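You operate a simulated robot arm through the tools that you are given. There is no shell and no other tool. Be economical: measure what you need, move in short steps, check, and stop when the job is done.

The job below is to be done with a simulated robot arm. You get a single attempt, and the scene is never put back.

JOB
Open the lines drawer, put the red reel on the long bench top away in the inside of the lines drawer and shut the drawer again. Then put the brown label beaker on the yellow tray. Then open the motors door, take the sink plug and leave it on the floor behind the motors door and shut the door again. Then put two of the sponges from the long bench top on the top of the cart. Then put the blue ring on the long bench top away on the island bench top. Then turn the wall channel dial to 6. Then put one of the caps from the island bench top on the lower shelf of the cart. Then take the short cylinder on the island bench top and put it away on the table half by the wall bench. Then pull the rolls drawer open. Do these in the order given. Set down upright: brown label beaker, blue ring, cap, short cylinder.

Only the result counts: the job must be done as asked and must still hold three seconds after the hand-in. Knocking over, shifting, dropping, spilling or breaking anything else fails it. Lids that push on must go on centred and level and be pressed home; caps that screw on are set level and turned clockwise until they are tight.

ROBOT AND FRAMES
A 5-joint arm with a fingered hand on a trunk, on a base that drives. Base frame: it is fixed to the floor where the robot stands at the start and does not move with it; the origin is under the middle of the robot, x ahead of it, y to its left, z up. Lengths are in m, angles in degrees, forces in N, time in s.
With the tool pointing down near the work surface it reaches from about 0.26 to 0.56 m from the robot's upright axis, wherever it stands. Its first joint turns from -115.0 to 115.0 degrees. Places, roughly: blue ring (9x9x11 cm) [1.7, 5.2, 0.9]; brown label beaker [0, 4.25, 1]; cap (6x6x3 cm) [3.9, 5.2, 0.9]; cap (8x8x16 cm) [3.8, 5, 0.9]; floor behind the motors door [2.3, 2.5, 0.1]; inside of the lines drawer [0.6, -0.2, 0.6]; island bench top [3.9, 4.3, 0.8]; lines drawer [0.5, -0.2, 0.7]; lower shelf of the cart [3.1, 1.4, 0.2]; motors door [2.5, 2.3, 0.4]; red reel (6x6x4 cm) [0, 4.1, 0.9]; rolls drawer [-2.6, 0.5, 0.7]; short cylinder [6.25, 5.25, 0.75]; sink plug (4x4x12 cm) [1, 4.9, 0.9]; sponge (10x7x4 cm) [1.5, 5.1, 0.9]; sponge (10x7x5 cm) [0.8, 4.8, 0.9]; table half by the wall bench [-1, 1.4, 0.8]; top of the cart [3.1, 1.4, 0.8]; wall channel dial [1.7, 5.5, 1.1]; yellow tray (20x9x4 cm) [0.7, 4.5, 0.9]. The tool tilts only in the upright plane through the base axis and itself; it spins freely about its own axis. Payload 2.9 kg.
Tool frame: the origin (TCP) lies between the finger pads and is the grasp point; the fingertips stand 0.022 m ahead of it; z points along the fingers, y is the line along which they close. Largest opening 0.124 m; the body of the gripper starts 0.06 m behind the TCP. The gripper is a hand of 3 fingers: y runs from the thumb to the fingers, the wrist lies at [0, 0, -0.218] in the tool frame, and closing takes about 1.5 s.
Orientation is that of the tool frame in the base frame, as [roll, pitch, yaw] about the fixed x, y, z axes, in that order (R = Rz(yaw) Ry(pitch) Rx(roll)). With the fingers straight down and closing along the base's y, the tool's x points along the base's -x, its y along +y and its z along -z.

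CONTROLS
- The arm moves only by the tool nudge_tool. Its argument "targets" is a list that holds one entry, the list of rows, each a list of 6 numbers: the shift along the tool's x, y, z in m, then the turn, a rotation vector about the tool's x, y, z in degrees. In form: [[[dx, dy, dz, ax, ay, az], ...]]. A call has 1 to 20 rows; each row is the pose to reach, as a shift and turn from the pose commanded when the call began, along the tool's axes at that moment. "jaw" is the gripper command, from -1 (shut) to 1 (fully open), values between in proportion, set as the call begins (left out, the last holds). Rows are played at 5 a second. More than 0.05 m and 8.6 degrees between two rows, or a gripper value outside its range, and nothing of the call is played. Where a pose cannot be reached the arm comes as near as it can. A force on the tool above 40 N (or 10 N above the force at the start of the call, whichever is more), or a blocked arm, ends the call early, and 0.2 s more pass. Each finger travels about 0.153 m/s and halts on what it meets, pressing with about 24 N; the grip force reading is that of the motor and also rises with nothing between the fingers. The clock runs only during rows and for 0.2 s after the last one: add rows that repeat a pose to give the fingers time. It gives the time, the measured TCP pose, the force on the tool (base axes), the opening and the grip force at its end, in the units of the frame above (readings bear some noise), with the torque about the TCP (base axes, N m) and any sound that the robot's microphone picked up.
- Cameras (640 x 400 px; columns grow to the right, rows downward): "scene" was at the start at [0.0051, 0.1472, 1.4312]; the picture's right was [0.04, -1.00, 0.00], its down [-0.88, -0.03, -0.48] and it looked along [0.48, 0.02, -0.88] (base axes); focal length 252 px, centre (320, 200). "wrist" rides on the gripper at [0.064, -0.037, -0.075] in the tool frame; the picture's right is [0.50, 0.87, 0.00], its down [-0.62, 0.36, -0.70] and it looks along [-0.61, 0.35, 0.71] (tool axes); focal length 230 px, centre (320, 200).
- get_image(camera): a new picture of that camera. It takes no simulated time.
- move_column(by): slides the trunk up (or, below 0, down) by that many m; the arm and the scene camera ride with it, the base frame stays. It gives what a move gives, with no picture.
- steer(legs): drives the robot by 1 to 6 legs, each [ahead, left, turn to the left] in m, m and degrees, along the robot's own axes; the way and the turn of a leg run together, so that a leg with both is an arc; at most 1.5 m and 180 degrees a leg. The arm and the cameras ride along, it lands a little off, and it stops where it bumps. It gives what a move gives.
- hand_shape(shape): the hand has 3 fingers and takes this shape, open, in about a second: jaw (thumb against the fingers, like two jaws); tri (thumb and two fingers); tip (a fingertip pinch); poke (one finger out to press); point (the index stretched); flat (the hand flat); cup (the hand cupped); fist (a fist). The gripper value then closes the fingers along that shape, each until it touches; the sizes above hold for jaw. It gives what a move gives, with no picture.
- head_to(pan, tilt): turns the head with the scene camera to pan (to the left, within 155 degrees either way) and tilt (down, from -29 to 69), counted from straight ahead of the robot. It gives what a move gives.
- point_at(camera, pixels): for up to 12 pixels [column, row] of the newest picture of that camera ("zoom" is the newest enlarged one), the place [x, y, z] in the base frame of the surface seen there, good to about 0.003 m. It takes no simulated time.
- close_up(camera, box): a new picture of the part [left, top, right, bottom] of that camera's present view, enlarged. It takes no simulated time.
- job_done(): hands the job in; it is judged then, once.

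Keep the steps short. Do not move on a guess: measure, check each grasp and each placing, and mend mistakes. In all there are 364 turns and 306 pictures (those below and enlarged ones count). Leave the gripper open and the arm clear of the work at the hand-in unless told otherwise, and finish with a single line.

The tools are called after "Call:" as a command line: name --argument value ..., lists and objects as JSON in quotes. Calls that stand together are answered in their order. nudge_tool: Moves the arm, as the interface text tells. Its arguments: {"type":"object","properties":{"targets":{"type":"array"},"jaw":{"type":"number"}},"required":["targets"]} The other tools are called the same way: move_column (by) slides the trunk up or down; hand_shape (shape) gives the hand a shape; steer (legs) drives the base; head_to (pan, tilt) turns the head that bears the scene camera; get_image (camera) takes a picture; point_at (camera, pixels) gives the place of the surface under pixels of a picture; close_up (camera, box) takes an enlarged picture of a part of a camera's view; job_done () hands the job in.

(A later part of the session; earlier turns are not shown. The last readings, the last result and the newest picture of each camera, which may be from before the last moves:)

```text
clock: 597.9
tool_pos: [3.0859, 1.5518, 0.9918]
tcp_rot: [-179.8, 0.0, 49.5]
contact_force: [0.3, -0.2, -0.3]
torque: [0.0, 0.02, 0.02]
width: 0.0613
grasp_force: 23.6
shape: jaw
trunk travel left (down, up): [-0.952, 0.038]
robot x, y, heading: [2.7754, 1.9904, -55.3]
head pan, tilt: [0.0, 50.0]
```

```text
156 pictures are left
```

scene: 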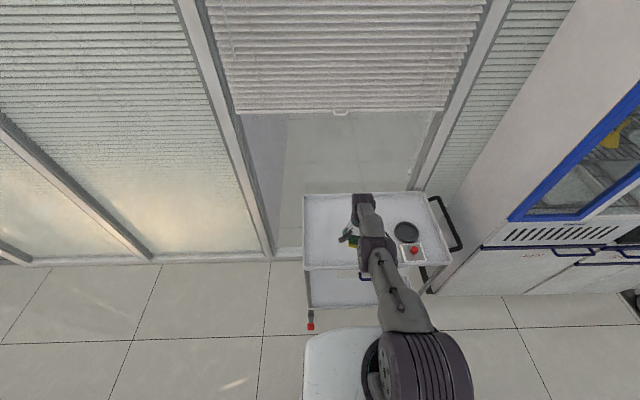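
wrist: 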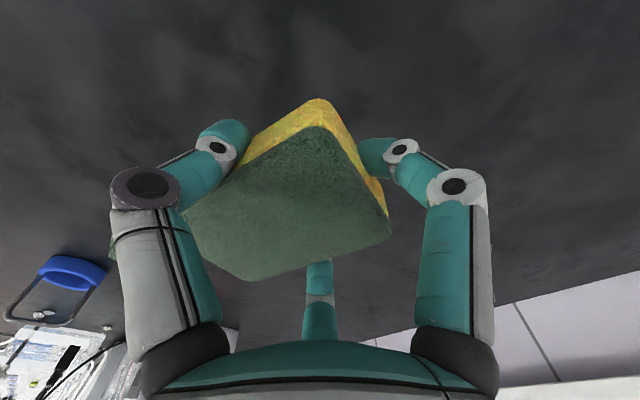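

Cart top z 0.804. I go to u≈3.34, n≈-0.63 and lower the sponge.

Call:
steer --legs '[[0.11, -0.075, 0]]'

Call:
move_column --by -0.15

Call:
nudge_tool --targets '[[[0, 0, 0.005, 0, 0, 0], [0, 0, 0.01, 0, 0, 0]]]'

Call:
get_image --camera "wrist"

Call:
get_image --camera "scene"

```text
clock: 599.2
tool_pos: [3.087, 1.4221, 0.9937]
tcp_rot: [-179.9, -0.1, 49.6]
contact_force: [-0.2, -0.1, 0.1]
torque: [0.01, -0.01, 0.0]
width: 0.0614
grasp_force: 24.1
shape: jaw
trunk travel left (down, up): [-0.952, 0.038]
robot x, y, heading: [2.7764, 1.8598, -55.3]
head pan, tilt: [0.0, 50.0]
```

```text
clock: 600.9
tool_pos: [3.0881, 1.4204, 0.8412]
tcp_rot: [-180.0, -0.2, 49.6]
contact_force: [-1.2, -0.1, -0.8]
torque: [-0.01, 0.0, -0.01]
width: 0.0616
grasp_force: 24.4
shape: jaw
trunk travel left (down, up): [-0.802, 0.188]
robot x, y, heading: [2.7719, 1.8637, -55.4]
head pan, tilt: [0.0, 50.0]
```

```text
clock: 601.5
tool_pos: [3.0873, 1.4214, 0.832]
tcp_rot: [-180.0, -0.1, 49.6]
contact_force: [0.2, -0.5, -0.1]
torque: [0.01, 0.05, 0.02]
width: 0.0615
grasp_force: 24.2
shape: jaw
trunk travel left (down, up): [-0.802, 0.188]
robot x, y, heading: [2.7714, 1.8609, -55.5]
head pan, tilt: [0.0, 50.0]
```

```text
155 pictures are left
```

wrist: 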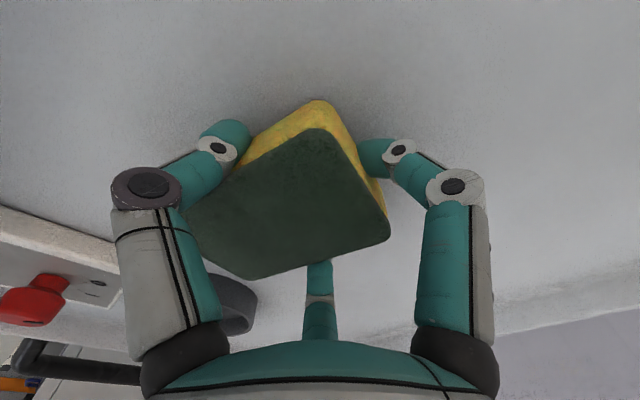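

```text
154 pictures are left
```

scene: 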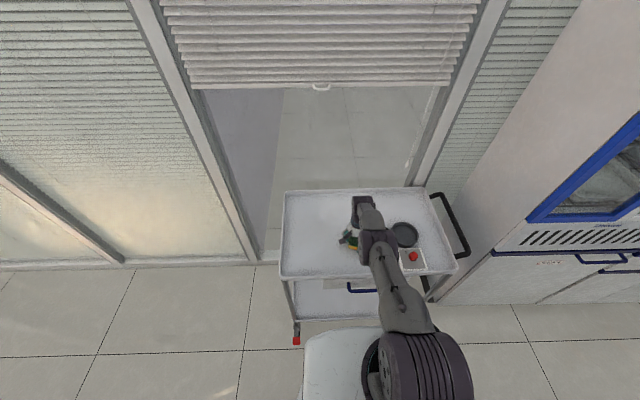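

A few mm more, then open.

Call:
nudge_tool --targets '[[[0, 0, 0.003, 0, 0, 0], [0, 0, 0.005, 0, 0, 0]]]'

Call:
nudge_tool --targets '[[[0, 0, 0, 0, 0, 0], [0, 0, 0, 0, 0, 0], [0, 0, 0, 0, 0, 0], [0, 0, 0, 0, 0, 0], [0, 0, 0, 0, 0, 0]]]' --jaw 0.8

Call:
move_column --by 0.17

Call:
get_image --camera "wrist"

```text
clock: 602.1
tool_pos: [3.0858, 1.4225, 0.8296]
tcp_rot: [180.0, 0.0, 49.6]
contact_force: [1.4, -0.6, 4.2]
torque: [-0.15, 0.1, 0.05]
width: 0.0612
grasp_force: 24.1
shape: jaw
trunk travel left (down, up): [-0.802, 0.188]
robot x, y, heading: [2.776, 1.8614, -55.4]
head pan, tilt: [0.0, 50.0]
```

```text
clock: 603.3
tool_pos: [3.0851, 1.423, 0.8264]
tcp_rot: [-179.8, 0.0, 49.6]
contact_force: [-0.3, 0.8, -0.4]
torque: [-0.01, 0.0, 0.0]
width: 0.1114
grasp_force: 0.0
shape: jaw
trunk travel left (down, up): [-0.802, 0.188]
robot x, y, heading: [2.7754, 1.864, -55.5]
head pan, tilt: [0.0, 50.0]
```

```text
clock: 605.2
tool_pos: [3.0851, 1.4225, 0.9972]
tcp_rot: [-179.8, 0.0, 49.6]
contact_force: [-0.6, 0.3, 0.2]
torque: [0.04, -0.02, 0.03]
width: 0.1114
grasp_force: 0.0
shape: jaw
trunk travel left (down, up): [-0.972, 0.018]
robot x, y, heading: [2.7702, 1.863, -55.3]
head pan, tilt: [0.0, 50.0]
```

```text
153 pictures are left
```

wrist: 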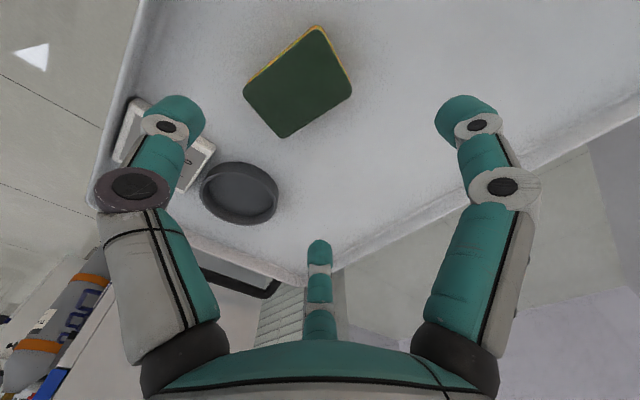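

Sponge 1 stands on the cart. I turn and check the motors door in passing.

Call:
steer --legs '[[-0.08, 0, 0], [0, 0, 90]]'

Call:
head_to --pan 90 --tilt 60

Call:
get_image --camera "scene"

```text
clock: 610.1
tool_pos: [3.1705, 2.2338, 0.9977]
tcp_rot: [-179.8, 0.0, 139.2]
contact_force: [0.0, 0.4, -0.3]
torque: [-0.04, 0.0, 0.01]
width: 0.1113
grasp_force: 0.1
shape: jaw
trunk travel left (down, up): [-0.972, 0.018]
robot x, y, heading: [2.7303, 1.926, 34.4]
head pan, tilt: [0.0, 50.0]
```

```text
clock: 611.8
tool_pos: [3.1707, 2.2341, 0.9973]
tcp_rot: [-179.8, 0.0, 139.1]
contact_force: [-0.1, 0.6, -0.5]
torque: [0.02, -0.01, 0.0]
width: 0.1115
grasp_force: 0.0
shape: jaw
trunk travel left (down, up): [-0.972, 0.018]
robot x, y, heading: [2.7282, 1.9294, 34.2]
head pan, tilt: [90.0, 60.0]
```

```text
152 pictures are left
```

scene: 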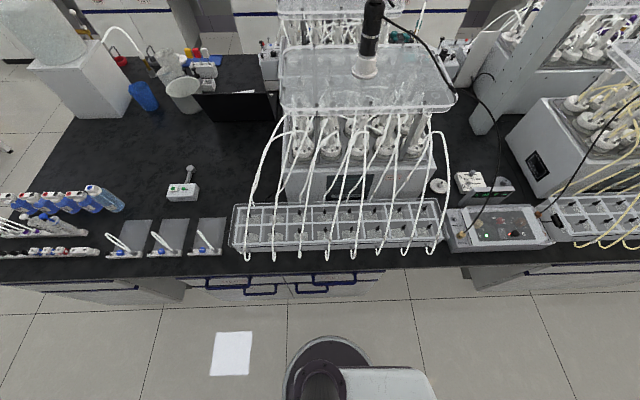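

The motors door is shut. Back to the long bench for the second sponge.

Call:
steer --legs '[[-1.3, 0, 1], [-0.5, 0, 0], [0, 0.2, 0], [-0.38, 0, 0], [0, 0, 90]]'

Call:
steer --legs '[[1.5, 0, 0], [0.65, 0, 0], [0, -1.5, 0], [0, -1.5, 0]]'

Call:
head_to --pan 0 --tilt 45

Call:
get_image --camera "scene"

```text
clock: 627.9
tool_pos: [0.5025, 1.2805, 0.9976]
tcp_rot: [-179.6, 0.0, -128.4]
contact_force: [-0.1, -0.2, -0.9]
torque: [0.02, 0.0, -0.02]
width: 0.1116
grasp_force: 0.1
shape: jaw
trunk travel left (down, up): [-0.972, 0.018]
robot x, y, heading: [0.8299, 0.8541, 126.8]
head pan, tilt: [90.0, 60.0]
```

```text
clock: 652.6
tool_pos: [1.7512, 4.7421, 0.9979]
tcp_rot: [-179.8, 0.0, -130.1]
contact_force: [-0.7, 0.0, -0.2]
torque: [0.0, -0.02, 0.01]
width: 0.1116
grasp_force: 0.0
shape: jaw
trunk travel left (down, up): [-0.972, 0.018]
robot x, y, heading: [2.0636, 4.3058, 125.0]
head pan, tilt: [90.0, 60.0]
```

```text
clock: 654.3
tool_pos: [1.7508, 4.742, 0.9982]
tcp_rot: [-179.8, 0.0, -130.0]
contact_force: [0.2, -0.3, -0.2]
torque: [-0.01, 0.01, -0.05]
width: 0.1112
grasp_force: 0.1
shape: jaw
trunk travel left (down, up): [-0.972, 0.018]
robot x, y, heading: [2.0627, 4.3009, 124.9]
head pan, tilt: [0.0, 45.0]
```

```text
151 pictures are left
```

scene: 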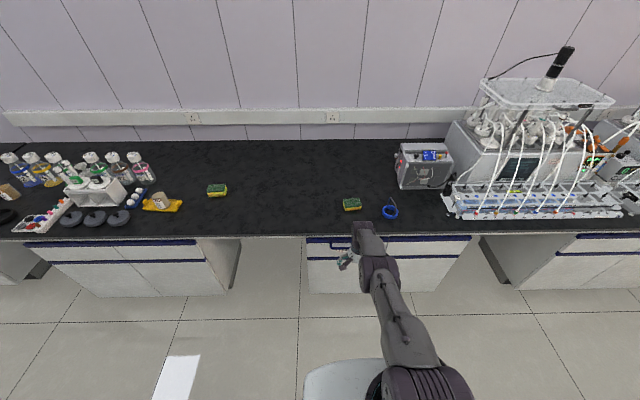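

Call:
close_up --camera "scene" --box '[320, 100, 480, 240]'

Call:
point_at --camera "scene" --pixels '[[352, 203], [343, 205], [361, 205], [345, 210], [360, 210], [390, 212], [390, 205], [390, 200], [332, 117]]'

```text
2.86 times, centred on (400, 170) of scene
```

zoom: 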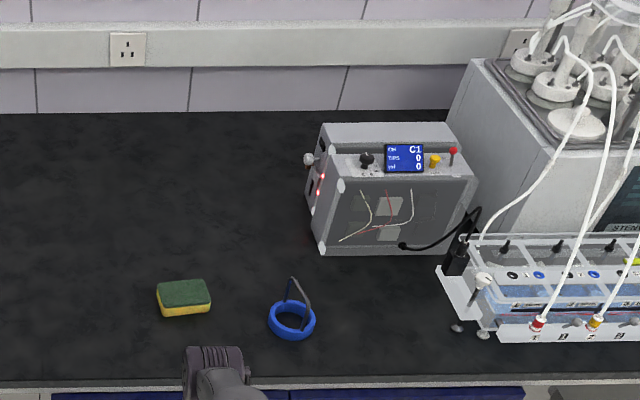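

```text
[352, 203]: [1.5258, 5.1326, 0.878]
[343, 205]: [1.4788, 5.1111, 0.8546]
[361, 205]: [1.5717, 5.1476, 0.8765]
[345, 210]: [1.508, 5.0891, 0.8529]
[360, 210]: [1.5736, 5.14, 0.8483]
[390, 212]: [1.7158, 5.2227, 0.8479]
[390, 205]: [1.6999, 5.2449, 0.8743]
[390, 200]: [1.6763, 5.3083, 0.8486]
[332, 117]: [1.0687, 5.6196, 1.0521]
```

Sponge 3 at (1.52,5.13). I drive over it.

Call:
steer --legs '[[0.43, -0.03, 0]]'

Call:
get_image --camera "wrist"

```text
clock: 656.9
tool_pos: [1.533, 5.1089, 0.9982]
tcp_rot: [-179.9, -0.1, -130.4]
contact_force: [0.5, 0.5, -0.8]
torque: [0.02, 0.0, 0.0]
width: 0.1116
grasp_force: 0.0
shape: jaw
trunk travel left (down, up): [-0.972, 0.018]
robot x, y, heading: [1.8468, 4.6719, 124.7]
head pan, tilt: [0.0, 45.0]
```

```text
149 pictures are left
```

wrist: 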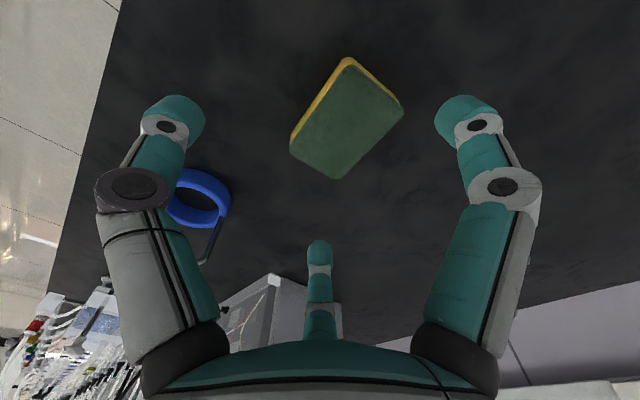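

Call:
point_at --camera "wrist" --pixels '[[346, 120], [346, 65], [400, 108], [340, 178], [292, 145], [200, 180], [225, 195], [195, 215]]'

```text
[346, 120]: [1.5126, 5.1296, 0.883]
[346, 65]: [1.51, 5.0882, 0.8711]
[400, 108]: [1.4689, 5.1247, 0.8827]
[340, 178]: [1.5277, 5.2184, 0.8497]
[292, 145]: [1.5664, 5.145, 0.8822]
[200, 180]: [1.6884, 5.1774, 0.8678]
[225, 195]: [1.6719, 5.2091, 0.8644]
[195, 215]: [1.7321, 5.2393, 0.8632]
```

Centre (1.5155,5.130). I drive 0.026 ahead, then lower and grip.

Call:
steer --legs '[[0.027, 0, 0]]'

Call:
nudge_tool --targets '[[[0, 0, 0, 0, 0, 0]]]' --jaw 1

Call:
move_column --by -0.07

Call:
get_image --camera "wrist"

```text
clock: 657.7
tool_pos: [1.5196, 5.1283, 0.9993]
tcp_rot: [179.9, 0.0, -130.3]
contact_force: [-0.4, -0.1, 0.0]
torque: [0.02, 0.01, 0.0]
width: 0.1114
grasp_force: 0.1
shape: jaw
trunk travel left (down, up): [-0.972, 0.018]
robot x, y, heading: [1.8292, 4.6951, 124.8]
head pan, tilt: [0.0, 45.0]
```

```text
clock: 658.1
tool_pos: [1.5174, 5.1312, 0.9969]
tcp_rot: [-180.0, 0.0, -130.3]
contact_force: [0.3, 0.1, 0.5]
torque: [-0.01, -0.02, 0.0]
width: 0.1237
grasp_force: 0.2
shape: jaw
trunk travel left (down, up): [-0.972, 0.018]
robot x, y, heading: [1.8269, 4.6928, 124.8]
head pan, tilt: [0.0, 45.0]
```

```text
clock: 659.2
tool_pos: [1.5173, 5.1294, 0.9263]
tcp_rot: [-179.8, 0.0, -130.3]
contact_force: [-0.1, 0.3, 0.7]
torque: [0.01, -0.03, 0.02]
width: 0.1239
grasp_force: 0.0
shape: jaw
trunk travel left (down, up): [-0.902, 0.088]
robot x, y, heading: [1.8272, 4.6914, 125.1]
head pan, tilt: [0.0, 45.0]
```

```text
148 pictures are left
```

wrist: 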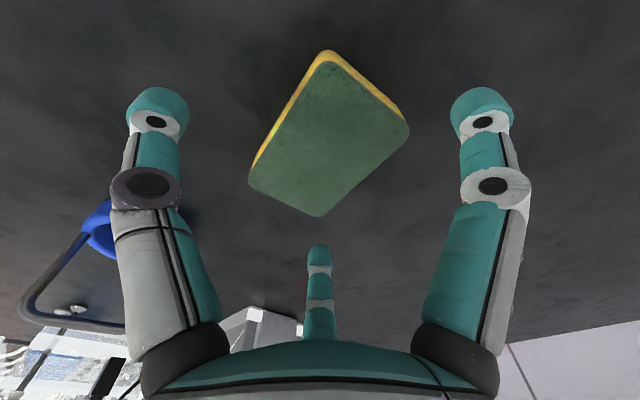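

Call:
move_column --by -0.055

Call:
nudge_tool --targets '[[[0, 0, 0, 0, 0, 0], [0, 0, 0, 0, 0, 0], [0, 0, 0, 0, 0, 0], [0, 0, 0, 0, 0, 0], [0, 0, 0, 0, 0, 0], [0, 0, 0, 0, 0, 0], [0, 0, 0, 0, 0, 0]]]' --jaw -1

Call:
move_column --by 0.12

Call:
get_image --camera "wrist"

```text
clock: 660.1
tool_pos: [1.5177, 5.1314, 0.8725]
tcp_rot: [-179.8, -0.1, -130.3]
contact_force: [0.5, -0.1, -0.5]
torque: [0.0, 0.01, -0.02]
width: 0.124
grasp_force: 0.1
shape: jaw
trunk travel left (down, up): [-0.847, 0.143]
robot x, y, heading: [1.8302, 4.6962, 124.6]
head pan, tilt: [0.0, 45.0]
```

```text
clock: 661.7
tool_pos: [1.5178, 5.1305, 0.8726]
tcp_rot: [-179.8, 0.0, -130.3]
contact_force: [-0.5, 0.0, -1.1]
torque: [-0.04, 0.0, -0.03]
width: 0.0398
grasp_force: 23.6
shape: jaw
trunk travel left (down, up): [-0.847, 0.143]
robot x, y, heading: [1.8277, 4.6911, 124.8]
head pan, tilt: [0.0, 45.0]
```

```text
clock: 663.2
tool_pos: [1.518, 5.1318, 0.9924]
tcp_rot: [-179.8, 0.1, -130.4]
contact_force: [-0.3, 0.5, -0.1]
torque: [0.01, -0.01, 0.01]
width: 0.0396
grasp_force: 24.4
shape: jaw
trunk travel left (down, up): [-0.967, 0.023]
robot x, y, heading: [1.83, 4.6935, 125.1]
head pan, tilt: [0.0, 45.0]
```

```text
147 pictures are left
```

wrist: 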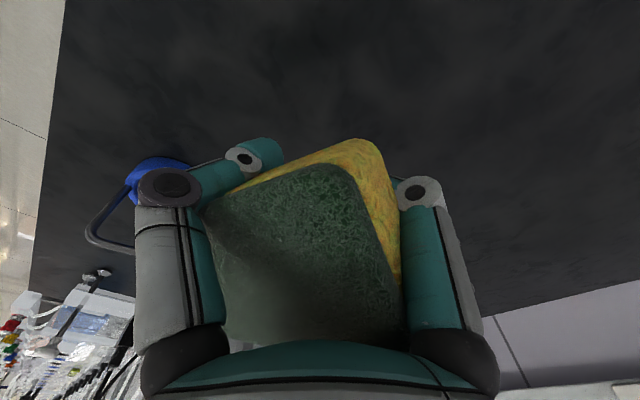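

The sponge is held, a bit tilted. I carry it to the cart.

Call:
steer --legs '[[-0.37, 0, 0], [0, 1.5, 0], [0, 1.5, 0], [-1.5, 0, 0], [-0.68, 0, 0], [0, 0, -90]]'

Call:
get_image --camera "wrist"

```text
clock: 693.6
tool_pos: [1.3427, 1.3594, 0.992]
tcp_rot: [-179.8, 0.0, 147.5]
contact_force: [0.6, 0.9, 0.1]
torque: [0.01, 0.01, 0.0]
width: 0.0395
grasp_force: 23.9
shape: jaw
trunk travel left (down, up): [-0.967, 0.023]
robot x, y, heading: [0.9526, 0.9926, 42.8]
head pan, tilt: [0.0, 45.0]
```

```text
146 pictures are left
```

wrist: 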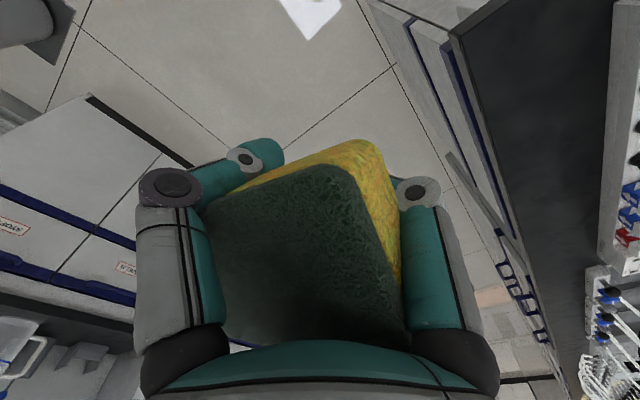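

Call:
steer --legs '[[0, 0, -7.5], [0.25, 0, 0], [0, -0.28, 0], [1.4, 0, 0], [0.5, 0, 0], [0, 0, -90]]'

Call:
head_to --pan 0 --tilt 50

Call:
get_image --camera "scene"

```text
clock: 710.5
tool_pos: [3.1836, 1.5149, 0.9925]
tcp_rot: [-179.8, 0.1, 47.3]
contact_force: [-0.7, -0.4, 0.3]
torque: [0.0, -0.01, 0.0]
width: 0.0389
grasp_force: 24.0
shape: jaw
trunk travel left (down, up): [-0.967, 0.023]
robot x, y, heading: [2.8913, 1.9658, -57.5]
head pan, tilt: [0.0, 45.0]
```

```text
clock: 711.1
tool_pos: [3.1841, 1.5142, 0.9925]
tcp_rot: [-179.8, 0.1, 47.2]
contact_force: [-0.6, 0.1, 0.0]
torque: [-0.01, 0.02, 0.01]
width: 0.0392
grasp_force: 23.9
shape: jaw
trunk travel left (down, up): [-0.967, 0.023]
robot x, y, heading: [2.8905, 1.9658, -57.4]
head pan, tilt: [0.0, 50.0]
```

```text
145 pictures are left
```

scene: 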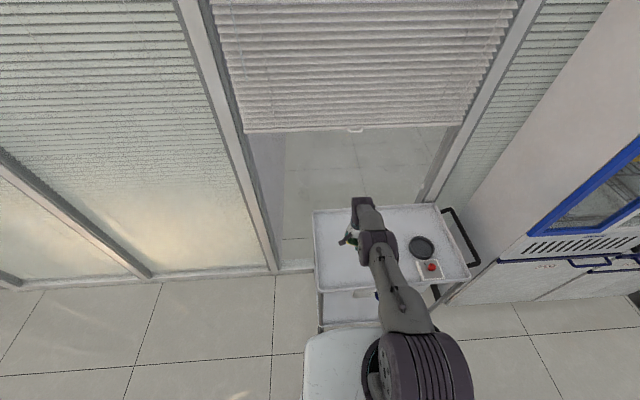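

Call:
steer --legs '[[0.02, 0.035, 2]]'

Call:
get_image --camera "wrist"

Call:
close_up --camera "scene" --box '[300, 180, 480, 320]'

```text
clock: 712.0
tool_pos: [3.2375, 1.5285, 0.9944]
tcp_rot: [180.0, -0.2, 49.4]
contact_force: [-0.2, 0.2, 0.0]
torque: [0.0, -0.05, -0.01]
width: 0.0393
grasp_force: 24.4
shape: jaw
trunk travel left (down, up): [-0.967, 0.023]
robot x, y, heading: [2.9337, 1.9667, -55.4]
head pan, tilt: [0.0, 50.0]
```

```text
144 pictures are left
```

wrist: 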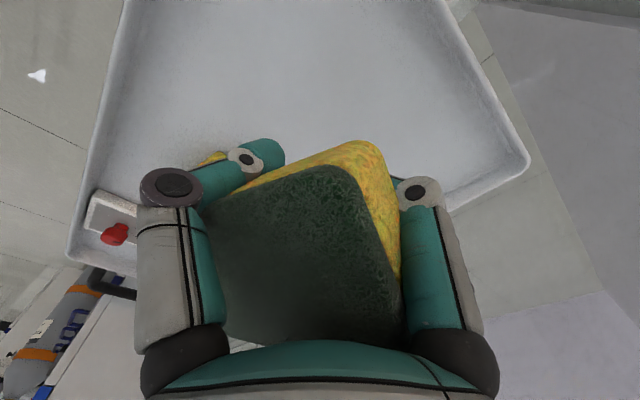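

```text
2.86 times, centred on (390, 250) of scene
```

zoom: 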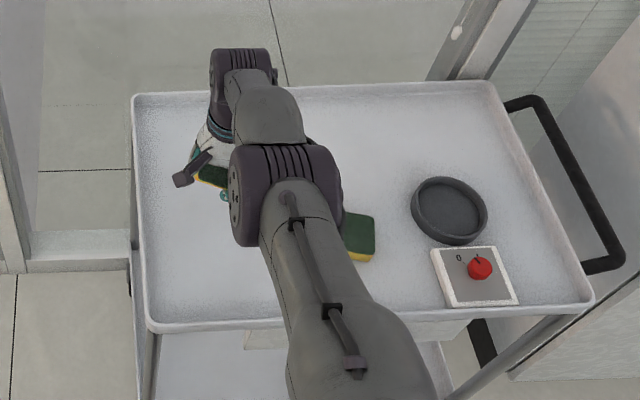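

Placement spot is free (u≈3.52, n≈-0.62). I lower.

Call:
move_column --by -0.15

Call:
nudge_tool --targets '[[[0, 0, 0.005, 0, 0, 0], [0, 0, 0.01, 0, 0, 0], [0, 0, 0.013, 0, 0, 0]]]'

Call:
get_image --camera "wrist"

```text
clock: 713.8
tool_pos: [3.241, 1.5286, 0.842]
tcp_rot: [-179.8, 0.0, 49.3]
contact_force: [-0.1, 0.5, 0.0]
torque: [0.03, 0.01, 0.01]
width: 0.0392
grasp_force: 23.5
shape: jaw
trunk travel left (down, up): [-0.817, 0.173]
robot x, y, heading: [2.9315, 1.9677, -55.1]
head pan, tilt: [0.0, 50.0]
```

```text
clock: 714.6
tool_pos: [3.2383, 1.5345, 0.8301]
tcp_rot: [-179.8, 0.0, 49.2]
contact_force: [0.0, -0.5, -0.7]
torque: [0.02, 0.04, -0.03]
width: 0.0391
grasp_force: 23.9
shape: jaw
out of reach, approached as far as the arm can: row 2, 3
trunk travel left (down, up): [-0.817, 0.173]
robot x, y, heading: [2.9339, 1.969, -55.4]
head pan, tilt: [0.0, 50.0]
```

```text
142 pictures are left
```

wrist: 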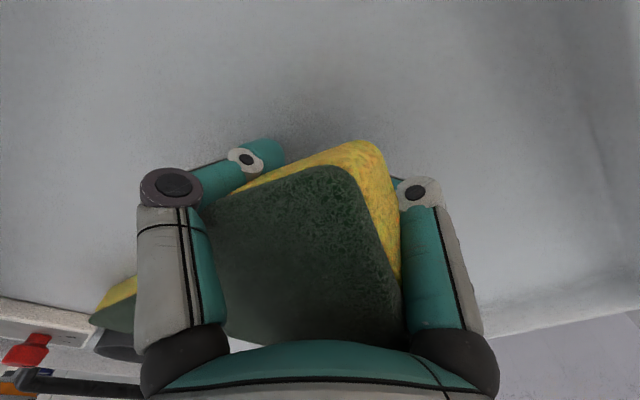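

Tips nearly touch the cart; the sponge sits just above them. I open.

Call:
nudge_tool --targets '[[[0, 0, 0, 0, 0, 0], [0, 0, 0, 0, 0, 0], [0, 0, 0, 0, 0, 0], [0, 0, 0, 0, 0, 0], [0, 0, 0, 0, 0, 0], [0, 0, 0, 0, 0, 0]]]' --jaw 0.8

Call:
move_column --by 0.15

Call:
get_image --camera "wrist"

```text
clock: 716.0
tool_pos: [3.2381, 1.5349, 0.832]
tcp_rot: [-179.8, 0.0, 49.2]
contact_force: [-0.4, 0.2, -0.6]
torque: [-0.01, -0.01, 0.0]
width: 0.1116
grasp_force: 0.0
shape: jaw
trunk travel left (down, up): [-0.817, 0.173]
robot x, y, heading: [2.9305, 1.973, -55.5]
head pan, tilt: [0.0, 50.0]
```

```text
clock: 717.7
tool_pos: [3.2371, 1.5343, 0.9815]
tcp_rot: [-179.7, 0.0, 49.3]
contact_force: [0.7, -0.2, -0.4]
torque: [0.0, 0.0, 0.0]
width: 0.1114
grasp_force: 0.1
shape: jaw
trunk travel left (down, up): [-0.967, 0.023]
robot x, y, heading: [2.9306, 1.9683, -55.3]
head pan, tilt: [0.0, 50.0]
```

```text
141 pictures are left
```

wrist: 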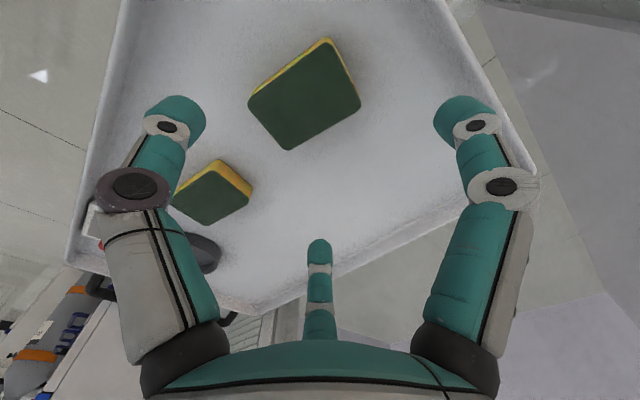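

Both sponges lie flat on the cart top. Next the blue ring. I drive back to the long bench.

Call:
steer --legs '[[-0.1, 0, 0], [0, 0, 90], [-1.4, 0, 0.5], [-0.6, 0, 0], [0, 0.2, 0], [-0.4, 0, 0]]'

Call:
steer --legs '[[0, 0, 90], [1.5, 0, 0], [0.6, 0, 0], [0, -1.5, 0], [0, -1.5, 0], [0, -0.15, 0]]'

Call:
head_to --pan -10 --tilt 40

Call:
get_image --camera "scene"

Call:
head_to --pan 150 --tilt 40

Call:
get_image --camera "scene"

```text
clock: 735.7
tool_pos: [1.2543, 1.0781, 0.981]
tcp_rot: [-179.7, -0.1, 143.8]
contact_force: [0.0, -0.8, -0.2]
torque: [0.01, -0.02, 0.0]
width: 0.1116
grasp_force: 0.0
shape: jaw
trunk travel left (down, up): [-0.967, 0.023]
robot x, y, heading: [0.8442, 0.7376, 39.3]
head pan, tilt: [0.0, 50.0]
```

```text
clock: 764.9
tool_pos: [1.3223, 4.8025, 0.9815]
tcp_rot: [-179.7, 0.0, -123.1]
contact_force: [0.6, 0.5, 0.3]
torque: [0.0, -0.02, -0.02]
width: 0.1112
grasp_force: 0.1
shape: jaw
trunk travel left (down, up): [-0.967, 0.023]
robot x, y, heading: [1.6829, 4.4122, 131.9]
head pan, tilt: [0.0, 50.0]
```

```text
clock: 765.6
tool_pos: [1.323, 4.8037, 0.9805]
tcp_rot: [-179.8, -0.1, -123.1]
contact_force: [-1.0, -0.3, -1.3]
torque: [-0.02, -0.01, -0.02]
width: 0.1114
grasp_force: 0.0
shape: jaw
trunk travel left (down, up): [-0.967, 0.023]
robot x, y, heading: [1.6862, 4.4148, 132.3]
head pan, tilt: [-10.0, 40.0]
```

```text
140 pictures are left
```

scene: 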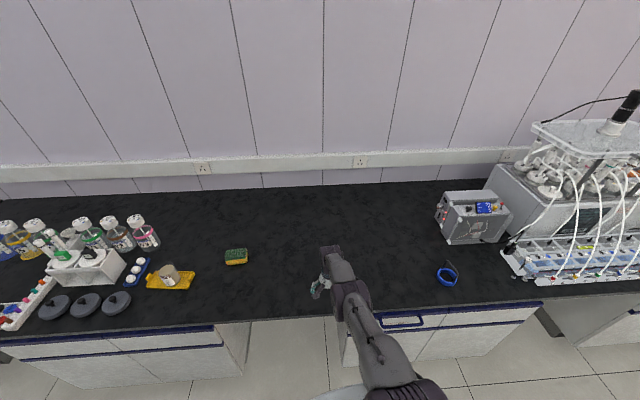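

```text
clock: 768.1
tool_pos: [1.3228, 4.8049, 0.981]
tcp_rot: [-179.8, -0.1, -123.1]
contact_force: [0.3, -0.1, 0.7]
torque: [-0.01, -0.02, 0.02]
width: 0.1115
grasp_force: 0.2
shape: jaw
trunk travel left (down, up): [-0.967, 0.023]
robot x, y, heading: [1.6866, 4.4122, 132.1]
head pan, tilt: [150.0, 40.0]
```

```text
139 pictures are left
```

scene: 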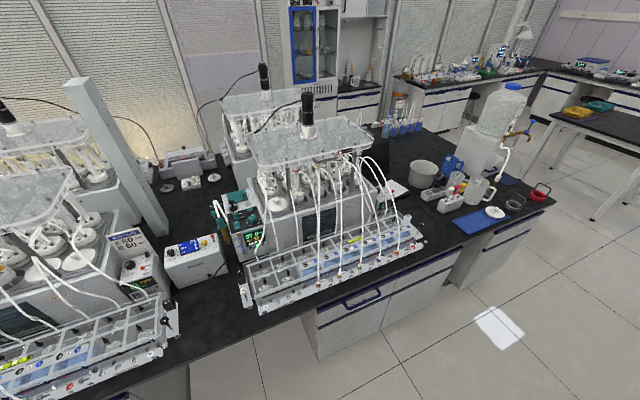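

I look for a free spot on the island edge: candidates (440,225) and (230,300).

Call:
point_at --camera "scene" --pixels '[[440, 225], [430, 245], [450, 215], [420, 205], [435, 205], [230, 300], [555, 200], [200, 335], [235, 270], [465, 200]]'

Call:
close_up --camera "scene" --box '[380, 130, 560, 270]'

```text
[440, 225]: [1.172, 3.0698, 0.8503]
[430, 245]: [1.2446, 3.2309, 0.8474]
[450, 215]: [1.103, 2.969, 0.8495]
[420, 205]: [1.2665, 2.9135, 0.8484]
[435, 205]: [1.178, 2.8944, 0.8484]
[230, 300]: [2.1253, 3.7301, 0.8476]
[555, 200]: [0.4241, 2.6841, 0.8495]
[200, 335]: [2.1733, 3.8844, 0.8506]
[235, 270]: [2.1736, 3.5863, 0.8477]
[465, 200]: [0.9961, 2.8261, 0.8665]
```

```text
2.86 times, centred on (470, 200) of scene
```

zoom: 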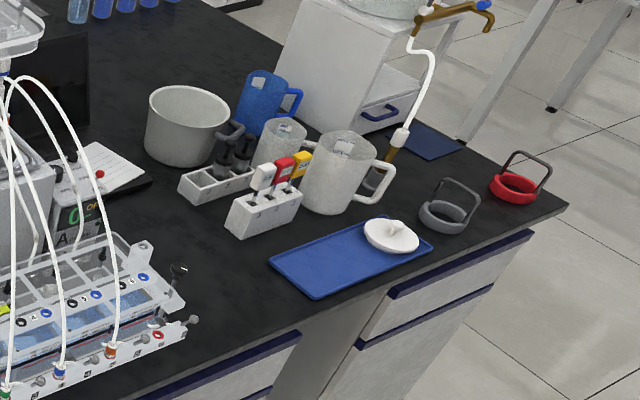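

A free patch on the island lies near (1.20,3.06). Now I look at the blue ring up close.

Call:
steer --legs '[[-0.15, 0, -6.8], [0, -0.47, 0]]'

Call:
head_to --pan 5 --tilt 45

Call:
get_image --camera "scene"

Call:
close_up --camera "scene" --box '[300, 100, 460, 240]'

```text
clock: 771.8
tool_pos: [1.8312, 4.9916, 0.9809]
tcp_rot: [-179.8, 0.0, -129.3]
contact_force: [0.3, 0.6, 0.4]
torque: [-0.02, -0.03, -0.01]
width: 0.111
grasp_force: 0.1
shape: jaw
trunk travel left (down, up): [-0.967, 0.023]
robot x, y, heading: [2.1484, 4.5625, 125.9]
head pan, tilt: [150.0, 40.0]
```

```text
clock: 774.1
tool_pos: [1.8316, 4.992, 0.9814]
tcp_rot: [-179.8, 0.0, -129.3]
contact_force: [0.3, 0.3, -0.8]
torque: [0.0, 0.0, -0.03]
width: 0.1113
grasp_force: 0.0
shape: jaw
trunk travel left (down, up): [-0.967, 0.023]
robot x, y, heading: [2.1471, 4.5637, 125.9]
head pan, tilt: [5.0, 45.0]
```

```text
137 pictures are left
```

scene: 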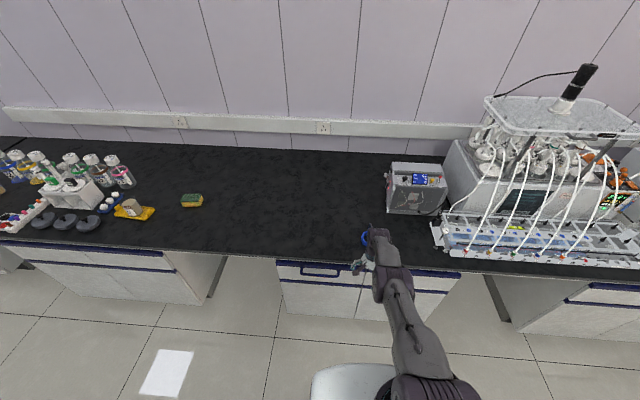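

```text
2.86 times, centred on (380, 170) of scene
```

zoom: 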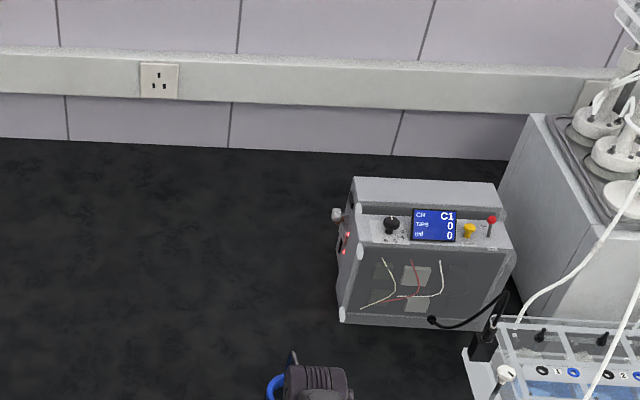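

Call:
get_image --camera "wrist"

Call:
point_at --camera "scene" --pixels '[[412, 178], [412, 180], [364, 240], [368, 233], [420, 180]]'

```text
135 pictures are left
```

wrist: 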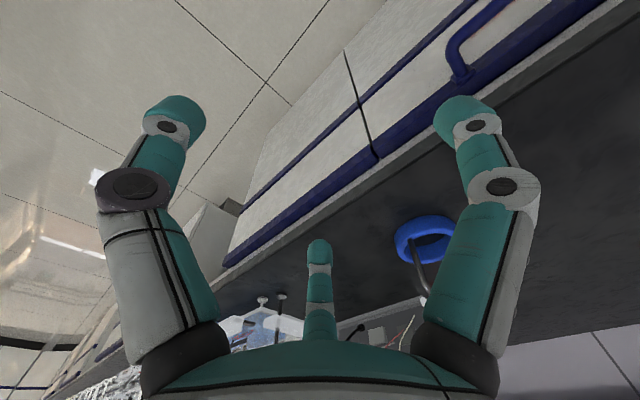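

```text
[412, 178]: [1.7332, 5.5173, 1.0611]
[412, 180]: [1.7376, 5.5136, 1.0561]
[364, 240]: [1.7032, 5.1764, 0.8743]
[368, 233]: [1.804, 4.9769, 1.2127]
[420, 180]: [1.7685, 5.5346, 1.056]
```

I spin the hand back so the wrist camera looks forward, and raise it 5 cm.

Call:
nudge_tool --targets '[[[0, 0, -0.01, 0, 0, -8.2], [0, 0, -0.02, 0, 0, -16.4], [0, 0, -0.03, 0, 0, -24.6], [0, 0, -0.04, 0, 0, -32.8], [0, 0, -0.05, 0, 0, -41], [0, 0, -0.05, 0, 0, -49], [0, 0, -0.05, 0, 0, -57], [0, 0, -0.05, 0, 0, -65], [0, 0, -0.05, 0, 0, -73]]]' --jaw 0.7

Call:
steer --legs '[[0.12, 0, 0]]'

Call:
get_image --camera "wrist"

```text
clock: 776.1
tool_pos: [1.8238, 5.0027, 1.025]
tcp_rot: [179.9, -0.3, -56.1]
contact_force: [-0.3, -0.3, 0.2]
torque: [-0.04, 0.0, -0.04]
width: 0.1056
grasp_force: 0.1
shape: jaw
out of reach, approached as far as the arm can: row 2, 3, 4, 5, 6, 7, 8, 9
trunk travel left (down, up): [-0.967, 0.023]
robot x, y, heading: [2.1472, 4.5619, 125.9]
head pan, tilt: [5.0, 45.0]
```

```text
clock: 777.3
tool_pos: [1.7528, 5.0998, 1.0244]
tcp_rot: [-179.9, -0.3, -56.2]
contact_force: [0.1, -0.7, -0.4]
torque: [-0.02, 0.02, 0.0]
width: 0.1057
grasp_force: 0.1
shape: jaw
trunk travel left (down, up): [-0.967, 0.023]
robot x, y, heading: [2.0793, 4.6641, 125.9]
head pan, tilt: [5.0, 45.0]
```

```text
134 pictures are left
```

wrist: 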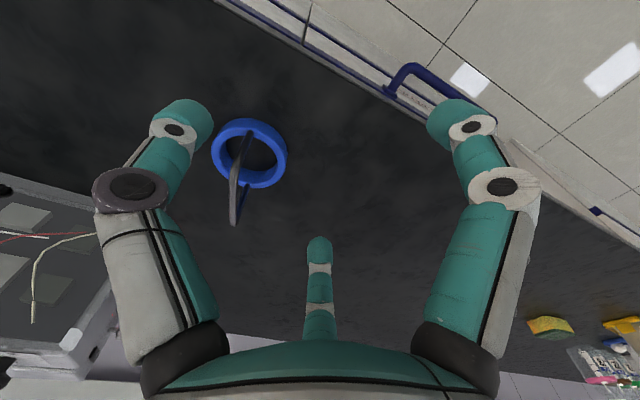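

Call:
close_up --camera "wrist" --box '[190, 90, 310, 250]'

Call:
point_at --camera "wrist" --pixels '[[233, 200], [234, 222], [236, 190], [243, 150], [250, 125], [280, 150], [222, 160], [255, 183], [243, 190], [235, 175]]'

```text
2.50 times, centred on (250, 170) of wrist
```

zoom: 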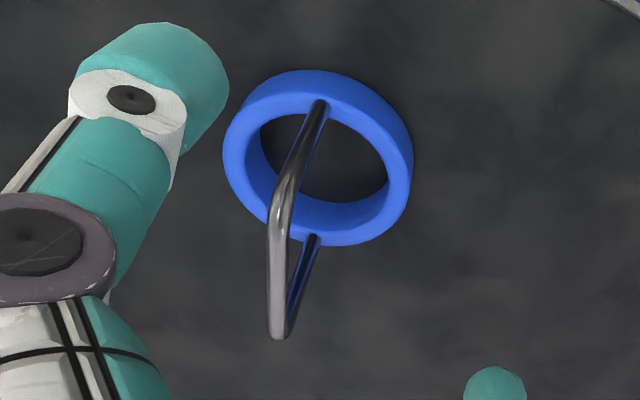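

```text
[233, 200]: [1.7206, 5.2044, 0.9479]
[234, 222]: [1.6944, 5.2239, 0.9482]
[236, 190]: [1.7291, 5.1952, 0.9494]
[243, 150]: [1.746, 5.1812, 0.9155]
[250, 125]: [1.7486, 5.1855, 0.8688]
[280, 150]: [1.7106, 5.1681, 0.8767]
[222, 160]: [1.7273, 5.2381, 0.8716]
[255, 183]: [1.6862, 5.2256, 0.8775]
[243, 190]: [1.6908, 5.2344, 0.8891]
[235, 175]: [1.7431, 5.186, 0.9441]
```

The ring has an upright arched handle: top bar centre (1.718,5.207,0.949), running 141°. I will grip that bar. Drive ahead 0.105, right 0.03, spin −17°.

Call:
steer --legs '[[0.108, -0.032, 0]]'

Call:
nudge_tool --targets '[[[0, 0, 0, 0, 0, -8.5], [0, 0, 0, 0, 0, -17]]]'

Call:
get_image --camera "wrist"

```text
clock: 778.5
tool_pos: [1.7151, 5.2029, 1.023]
tcp_rot: [179.9, -0.3, -56.0]
contact_force: [-0.2, 1.2, 0.4]
torque: [0.01, -0.01, 0.01]
width: 0.1057
grasp_force: 0.1
shape: jaw
trunk travel left (down, up): [-0.967, 0.023]
robot x, y, heading: [2.0467, 4.7655, 126.1]
head pan, tilt: [5.0, 45.0]
```

```text
clock: 779.1
tool_pos: [1.7147, 5.2057, 1.0234]
tcp_rot: [180.0, -0.3, -39.0]
contact_force: [0.4, 0.3, -1.1]
torque: [-0.01, -0.02, 0.02]
width: 0.1057
grasp_force: 0.0
shape: jaw
trunk travel left (down, up): [-0.967, 0.023]
robot x, y, heading: [2.0462, 4.763, 125.9]
head pan, tilt: [5.0, 45.0]
```

```text
132 pictures are left
```

wrist: 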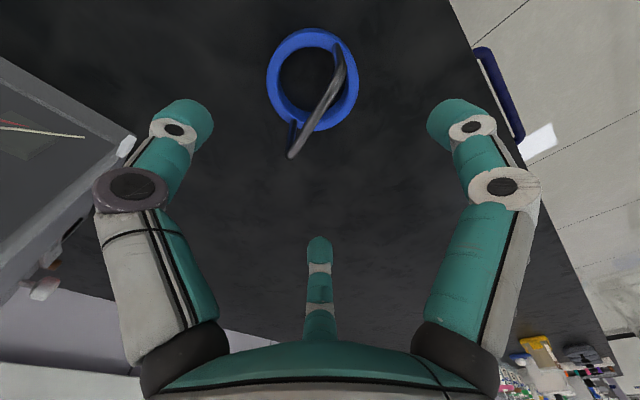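

Call:
point_at --camera "wrist" --pixels '[[125, 150], [110, 165], [90, 100], [318, 110], [340, 70], [293, 152], [180, 120]]'

```text
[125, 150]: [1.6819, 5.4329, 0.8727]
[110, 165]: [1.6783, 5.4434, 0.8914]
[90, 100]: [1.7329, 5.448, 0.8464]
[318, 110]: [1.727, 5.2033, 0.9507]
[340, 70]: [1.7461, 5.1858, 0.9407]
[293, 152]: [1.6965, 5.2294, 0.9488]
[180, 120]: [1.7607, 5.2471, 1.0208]
```

Centred within 5 mm. Lower 0.078 with the trunk and close.

Call:
move_column --by -0.08

Call:
get_image --camera "wrist"

```text
clock: 780.3
tool_pos: [1.7151, 5.2053, 0.9448]
tcp_rot: [180.0, -0.4, -39.1]
contact_force: [-0.3, -0.7, 0.4]
torque: [0.0, 0.01, 0.04]
width: 0.1054
grasp_force: 0.2
shape: jaw
trunk travel left (down, up): [-0.887, 0.103]
robot x, y, heading: [2.0431, 4.7671, 126.0]
head pan, tilt: [5.0, 45.0]
```

```text
131 pictures are left
```

wrist: 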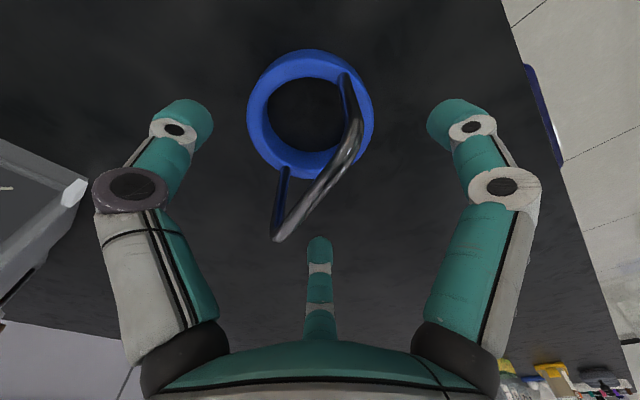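

Call:
nudge_tool --targets '[[[0, 0, 0, 0, 0, 0], [0, 0, 0, 0, 0, 0], [0, 0, 0, 0, 0, 0], [0, 0, 0, 0, 0, 0], [0, 0, 0, 0, 0, 0], [0, 0, 0, 0, 0, 0], [0, 0, 0, 0, 0, 0], [0, 0, 0, 0, 0, 0]]]' --jaw -1

Call:
move_column --by 0.1

Call:
get_image --camera "wrist"

```text
clock: 782.1
tool_pos: [1.7168, 5.2052, 0.9444]
tcp_rot: [-180.0, -0.3, -39.1]
contact_force: [0.3, 0.0, 0.0]
torque: [-0.03, -0.01, -0.01]
width: 0.0002
grasp_force: 24.1
shape: jaw
trunk travel left (down, up): [-0.887, 0.103]
robot x, y, heading: [2.0402, 4.7675, 126.1]
head pan, tilt: [5.0, 45.0]
```

```text
clock: 783.4
tool_pos: [1.7151, 5.2047, 1.0442]
tcp_rot: [179.8, -0.4, -39.0]
contact_force: [0.1, -0.7, -3.4]
torque: [-0.04, 0.0, -0.05]
width: 0.0
grasp_force: 24.2
shape: jaw
trunk travel left (down, up): [-0.987, 0.003]
robot x, y, heading: [2.0424, 4.7678, 126.1]
head pan, tilt: [5.0, 45.0]
```

```text
130 pictures are left
```

wrist: 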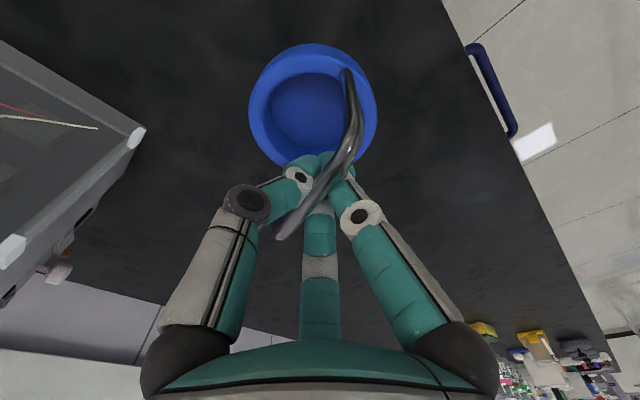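

Lifted, hanging level. I back off, go left 1.67 m and turn around to face the island.

Call:
steer --legs '[[-0.22, 0, -0.7], [0, 0.85, 0], [0, 0.82, 0], [0, 0, 180]]'

Call:
head_to --pan 0 --tilt 48

Call:
get_image --camera "scene"

Call:
get_image --camera "wrist"

```text
clock: 800.5
tool_pos: [1.1254, 3.1785, 1.043]
tcp_rot: [179.9, -0.4, 139.7]
contact_force: [-0.7, -0.3, -2.6]
torque: [0.0, -0.02, -0.03]
width: 0.0
grasp_force: 24.2
shape: jaw
trunk travel left (down, up): [-0.987, 0.003]
robot x, y, heading: [0.8102, 3.627, -55.2]
head pan, tilt: [5.0, 45.0]
```

```text
clock: 801.1
tool_pos: [1.126, 3.1795, 1.0444]
tcp_rot: [179.9, -0.4, 139.6]
contact_force: [0.7, 0.3, -3.4]
torque: [0.03, -0.01, -0.04]
width: 0.0
grasp_force: 24.3
shape: jaw
trunk travel left (down, up): [-0.987, 0.003]
robot x, y, heading: [0.8103, 3.6232, -55.2]
head pan, tilt: [0.0, 48.0]
```

```text
129 pictures are left
```

scene: 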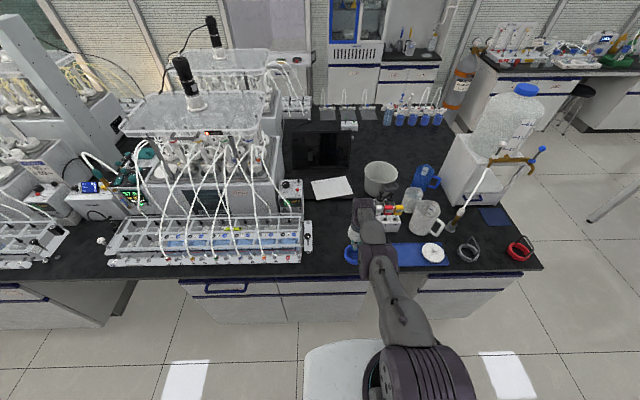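

```text
128 pictures are left
```

wrist: 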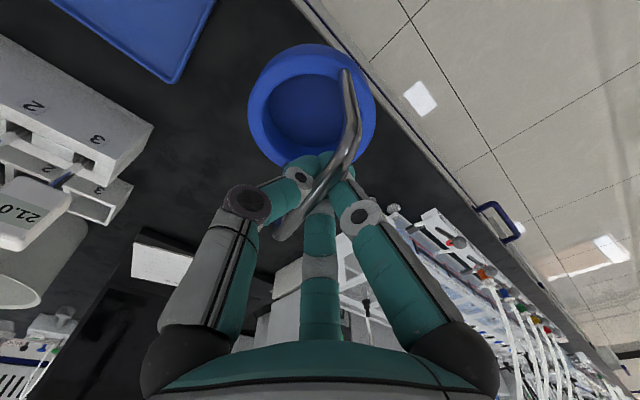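

Call:
point_at --camera "scene" --pixels '[[330, 235], [330, 255], [312, 243], [312, 225], [388, 262], [385, 225], [335, 272], [345, 215], [330, 200], [375, 228]]'

Call:
point_at --camera "wrist" --pixels '[[310, 90], [395, 210], [170, 75], [240, 100], [220, 160], [150, 130], [430, 130]]'

```text
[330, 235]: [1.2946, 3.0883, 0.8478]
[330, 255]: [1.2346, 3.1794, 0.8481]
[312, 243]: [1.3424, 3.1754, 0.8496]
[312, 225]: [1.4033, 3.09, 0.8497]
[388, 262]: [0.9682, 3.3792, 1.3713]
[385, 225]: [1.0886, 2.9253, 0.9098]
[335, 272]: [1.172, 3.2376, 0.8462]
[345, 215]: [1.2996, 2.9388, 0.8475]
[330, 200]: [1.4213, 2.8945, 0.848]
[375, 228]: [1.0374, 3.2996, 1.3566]
```

```text
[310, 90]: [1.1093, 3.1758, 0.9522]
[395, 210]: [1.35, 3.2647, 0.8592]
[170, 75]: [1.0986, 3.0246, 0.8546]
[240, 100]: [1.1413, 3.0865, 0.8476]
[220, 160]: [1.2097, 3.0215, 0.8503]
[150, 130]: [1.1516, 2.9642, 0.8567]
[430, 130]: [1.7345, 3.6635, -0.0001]
```

Free rectangle: u 2.68–2.95, n 1.70–1.93. I go to its centre (1.245,3.11) and lower.

Call:
steer --legs '[[0.125, 0.058, 0]]'

Call:
move_column --by -0.08

Call:
get_image --camera "wrist"

Call:
close_up --camera "scene" --box '[260, 200, 440, 330]'

```text
clock: 802.5
tool_pos: [1.24, 3.1115, 1.0458]
tcp_rot: [179.9, -0.3, 139.5]
contact_force: [0.0, 0.4, -2.7]
torque: [0.0, -0.01, -0.01]
width: 0.0
grasp_force: 23.8
shape: jaw
trunk travel left (down, up): [-0.987, 0.003]
robot x, y, heading: [0.9271, 3.5585, -55.5]
head pan, tilt: [0.0, 48.0]
```

```text
clock: 803.6
tool_pos: [1.2415, 3.109, 0.9643]
tcp_rot: [179.9, -0.3, 139.5]
contact_force: [0.3, 0.8, -2.2]
torque: [0.02, 0.02, -0.01]
width: 0.0
grasp_force: 23.4
shape: jaw
trunk travel left (down, up): [-0.907, 0.083]
robot x, y, heading: [0.9257, 3.5571, -55.5]
head pan, tilt: [0.0, 48.0]
```

```text
127 pictures are left
```

wrist: 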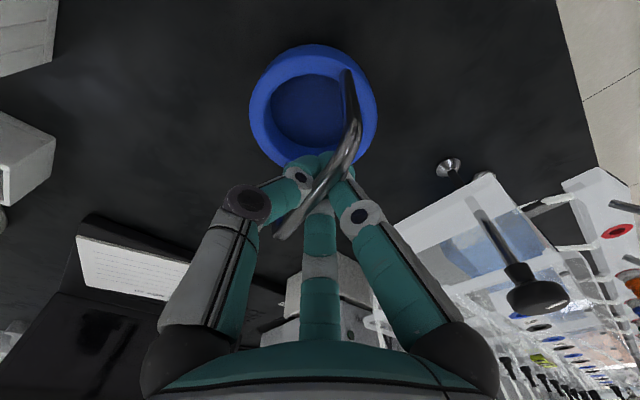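

```text
3.08 times, centred on (350, 265) of scene
```

zoom: 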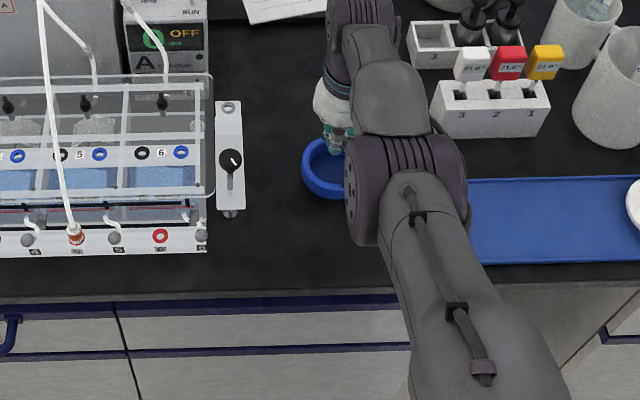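

Well placed. I lower gently to contact.

Call:
nudge_tool --targets '[[[0, 0, 0.006, 0, 0, 0], [0, 0, 0.012, 0, 0, 0], [0, 0, 0.016, 0, 0, 0]]]'

Call:
nudge_tool --targets '[[[0, 0, 0.003, 0, 0, 0], [0, 0, 0.006, 0, 0, 0]]]'

```text
clock: 804.4
tool_pos: [1.2425, 3.1134, 0.9529]
tcp_rot: [179.9, -0.2, 139.5]
contact_force: [0.9, 0.1, -4.4]
torque: [0.0, -0.01, -0.01]
width: 0.0002
grasp_force: 24.7
shape: jaw
out of reach, approached as far as the arm can: row 3
trunk travel left (down, up): [-0.907, 0.083]
robot x, y, heading: [0.9284, 3.5572, -55.7]
head pan, tilt: [0.0, 48.0]
```

```text
clock: 805.0
tool_pos: [1.2409, 3.1151, 0.9464]
tcp_rot: [179.9, -0.3, 139.5]
contact_force: [0.6, 0.3, -2.5]
torque: [-0.01, -0.01, 0.01]
width: 0.0
grasp_force: 24.1
shape: jaw
trunk travel left (down, up): [-0.907, 0.083]
robot x, y, heading: [0.928, 3.5605, -55.4]
head pan, tilt: [0.0, 48.0]
```

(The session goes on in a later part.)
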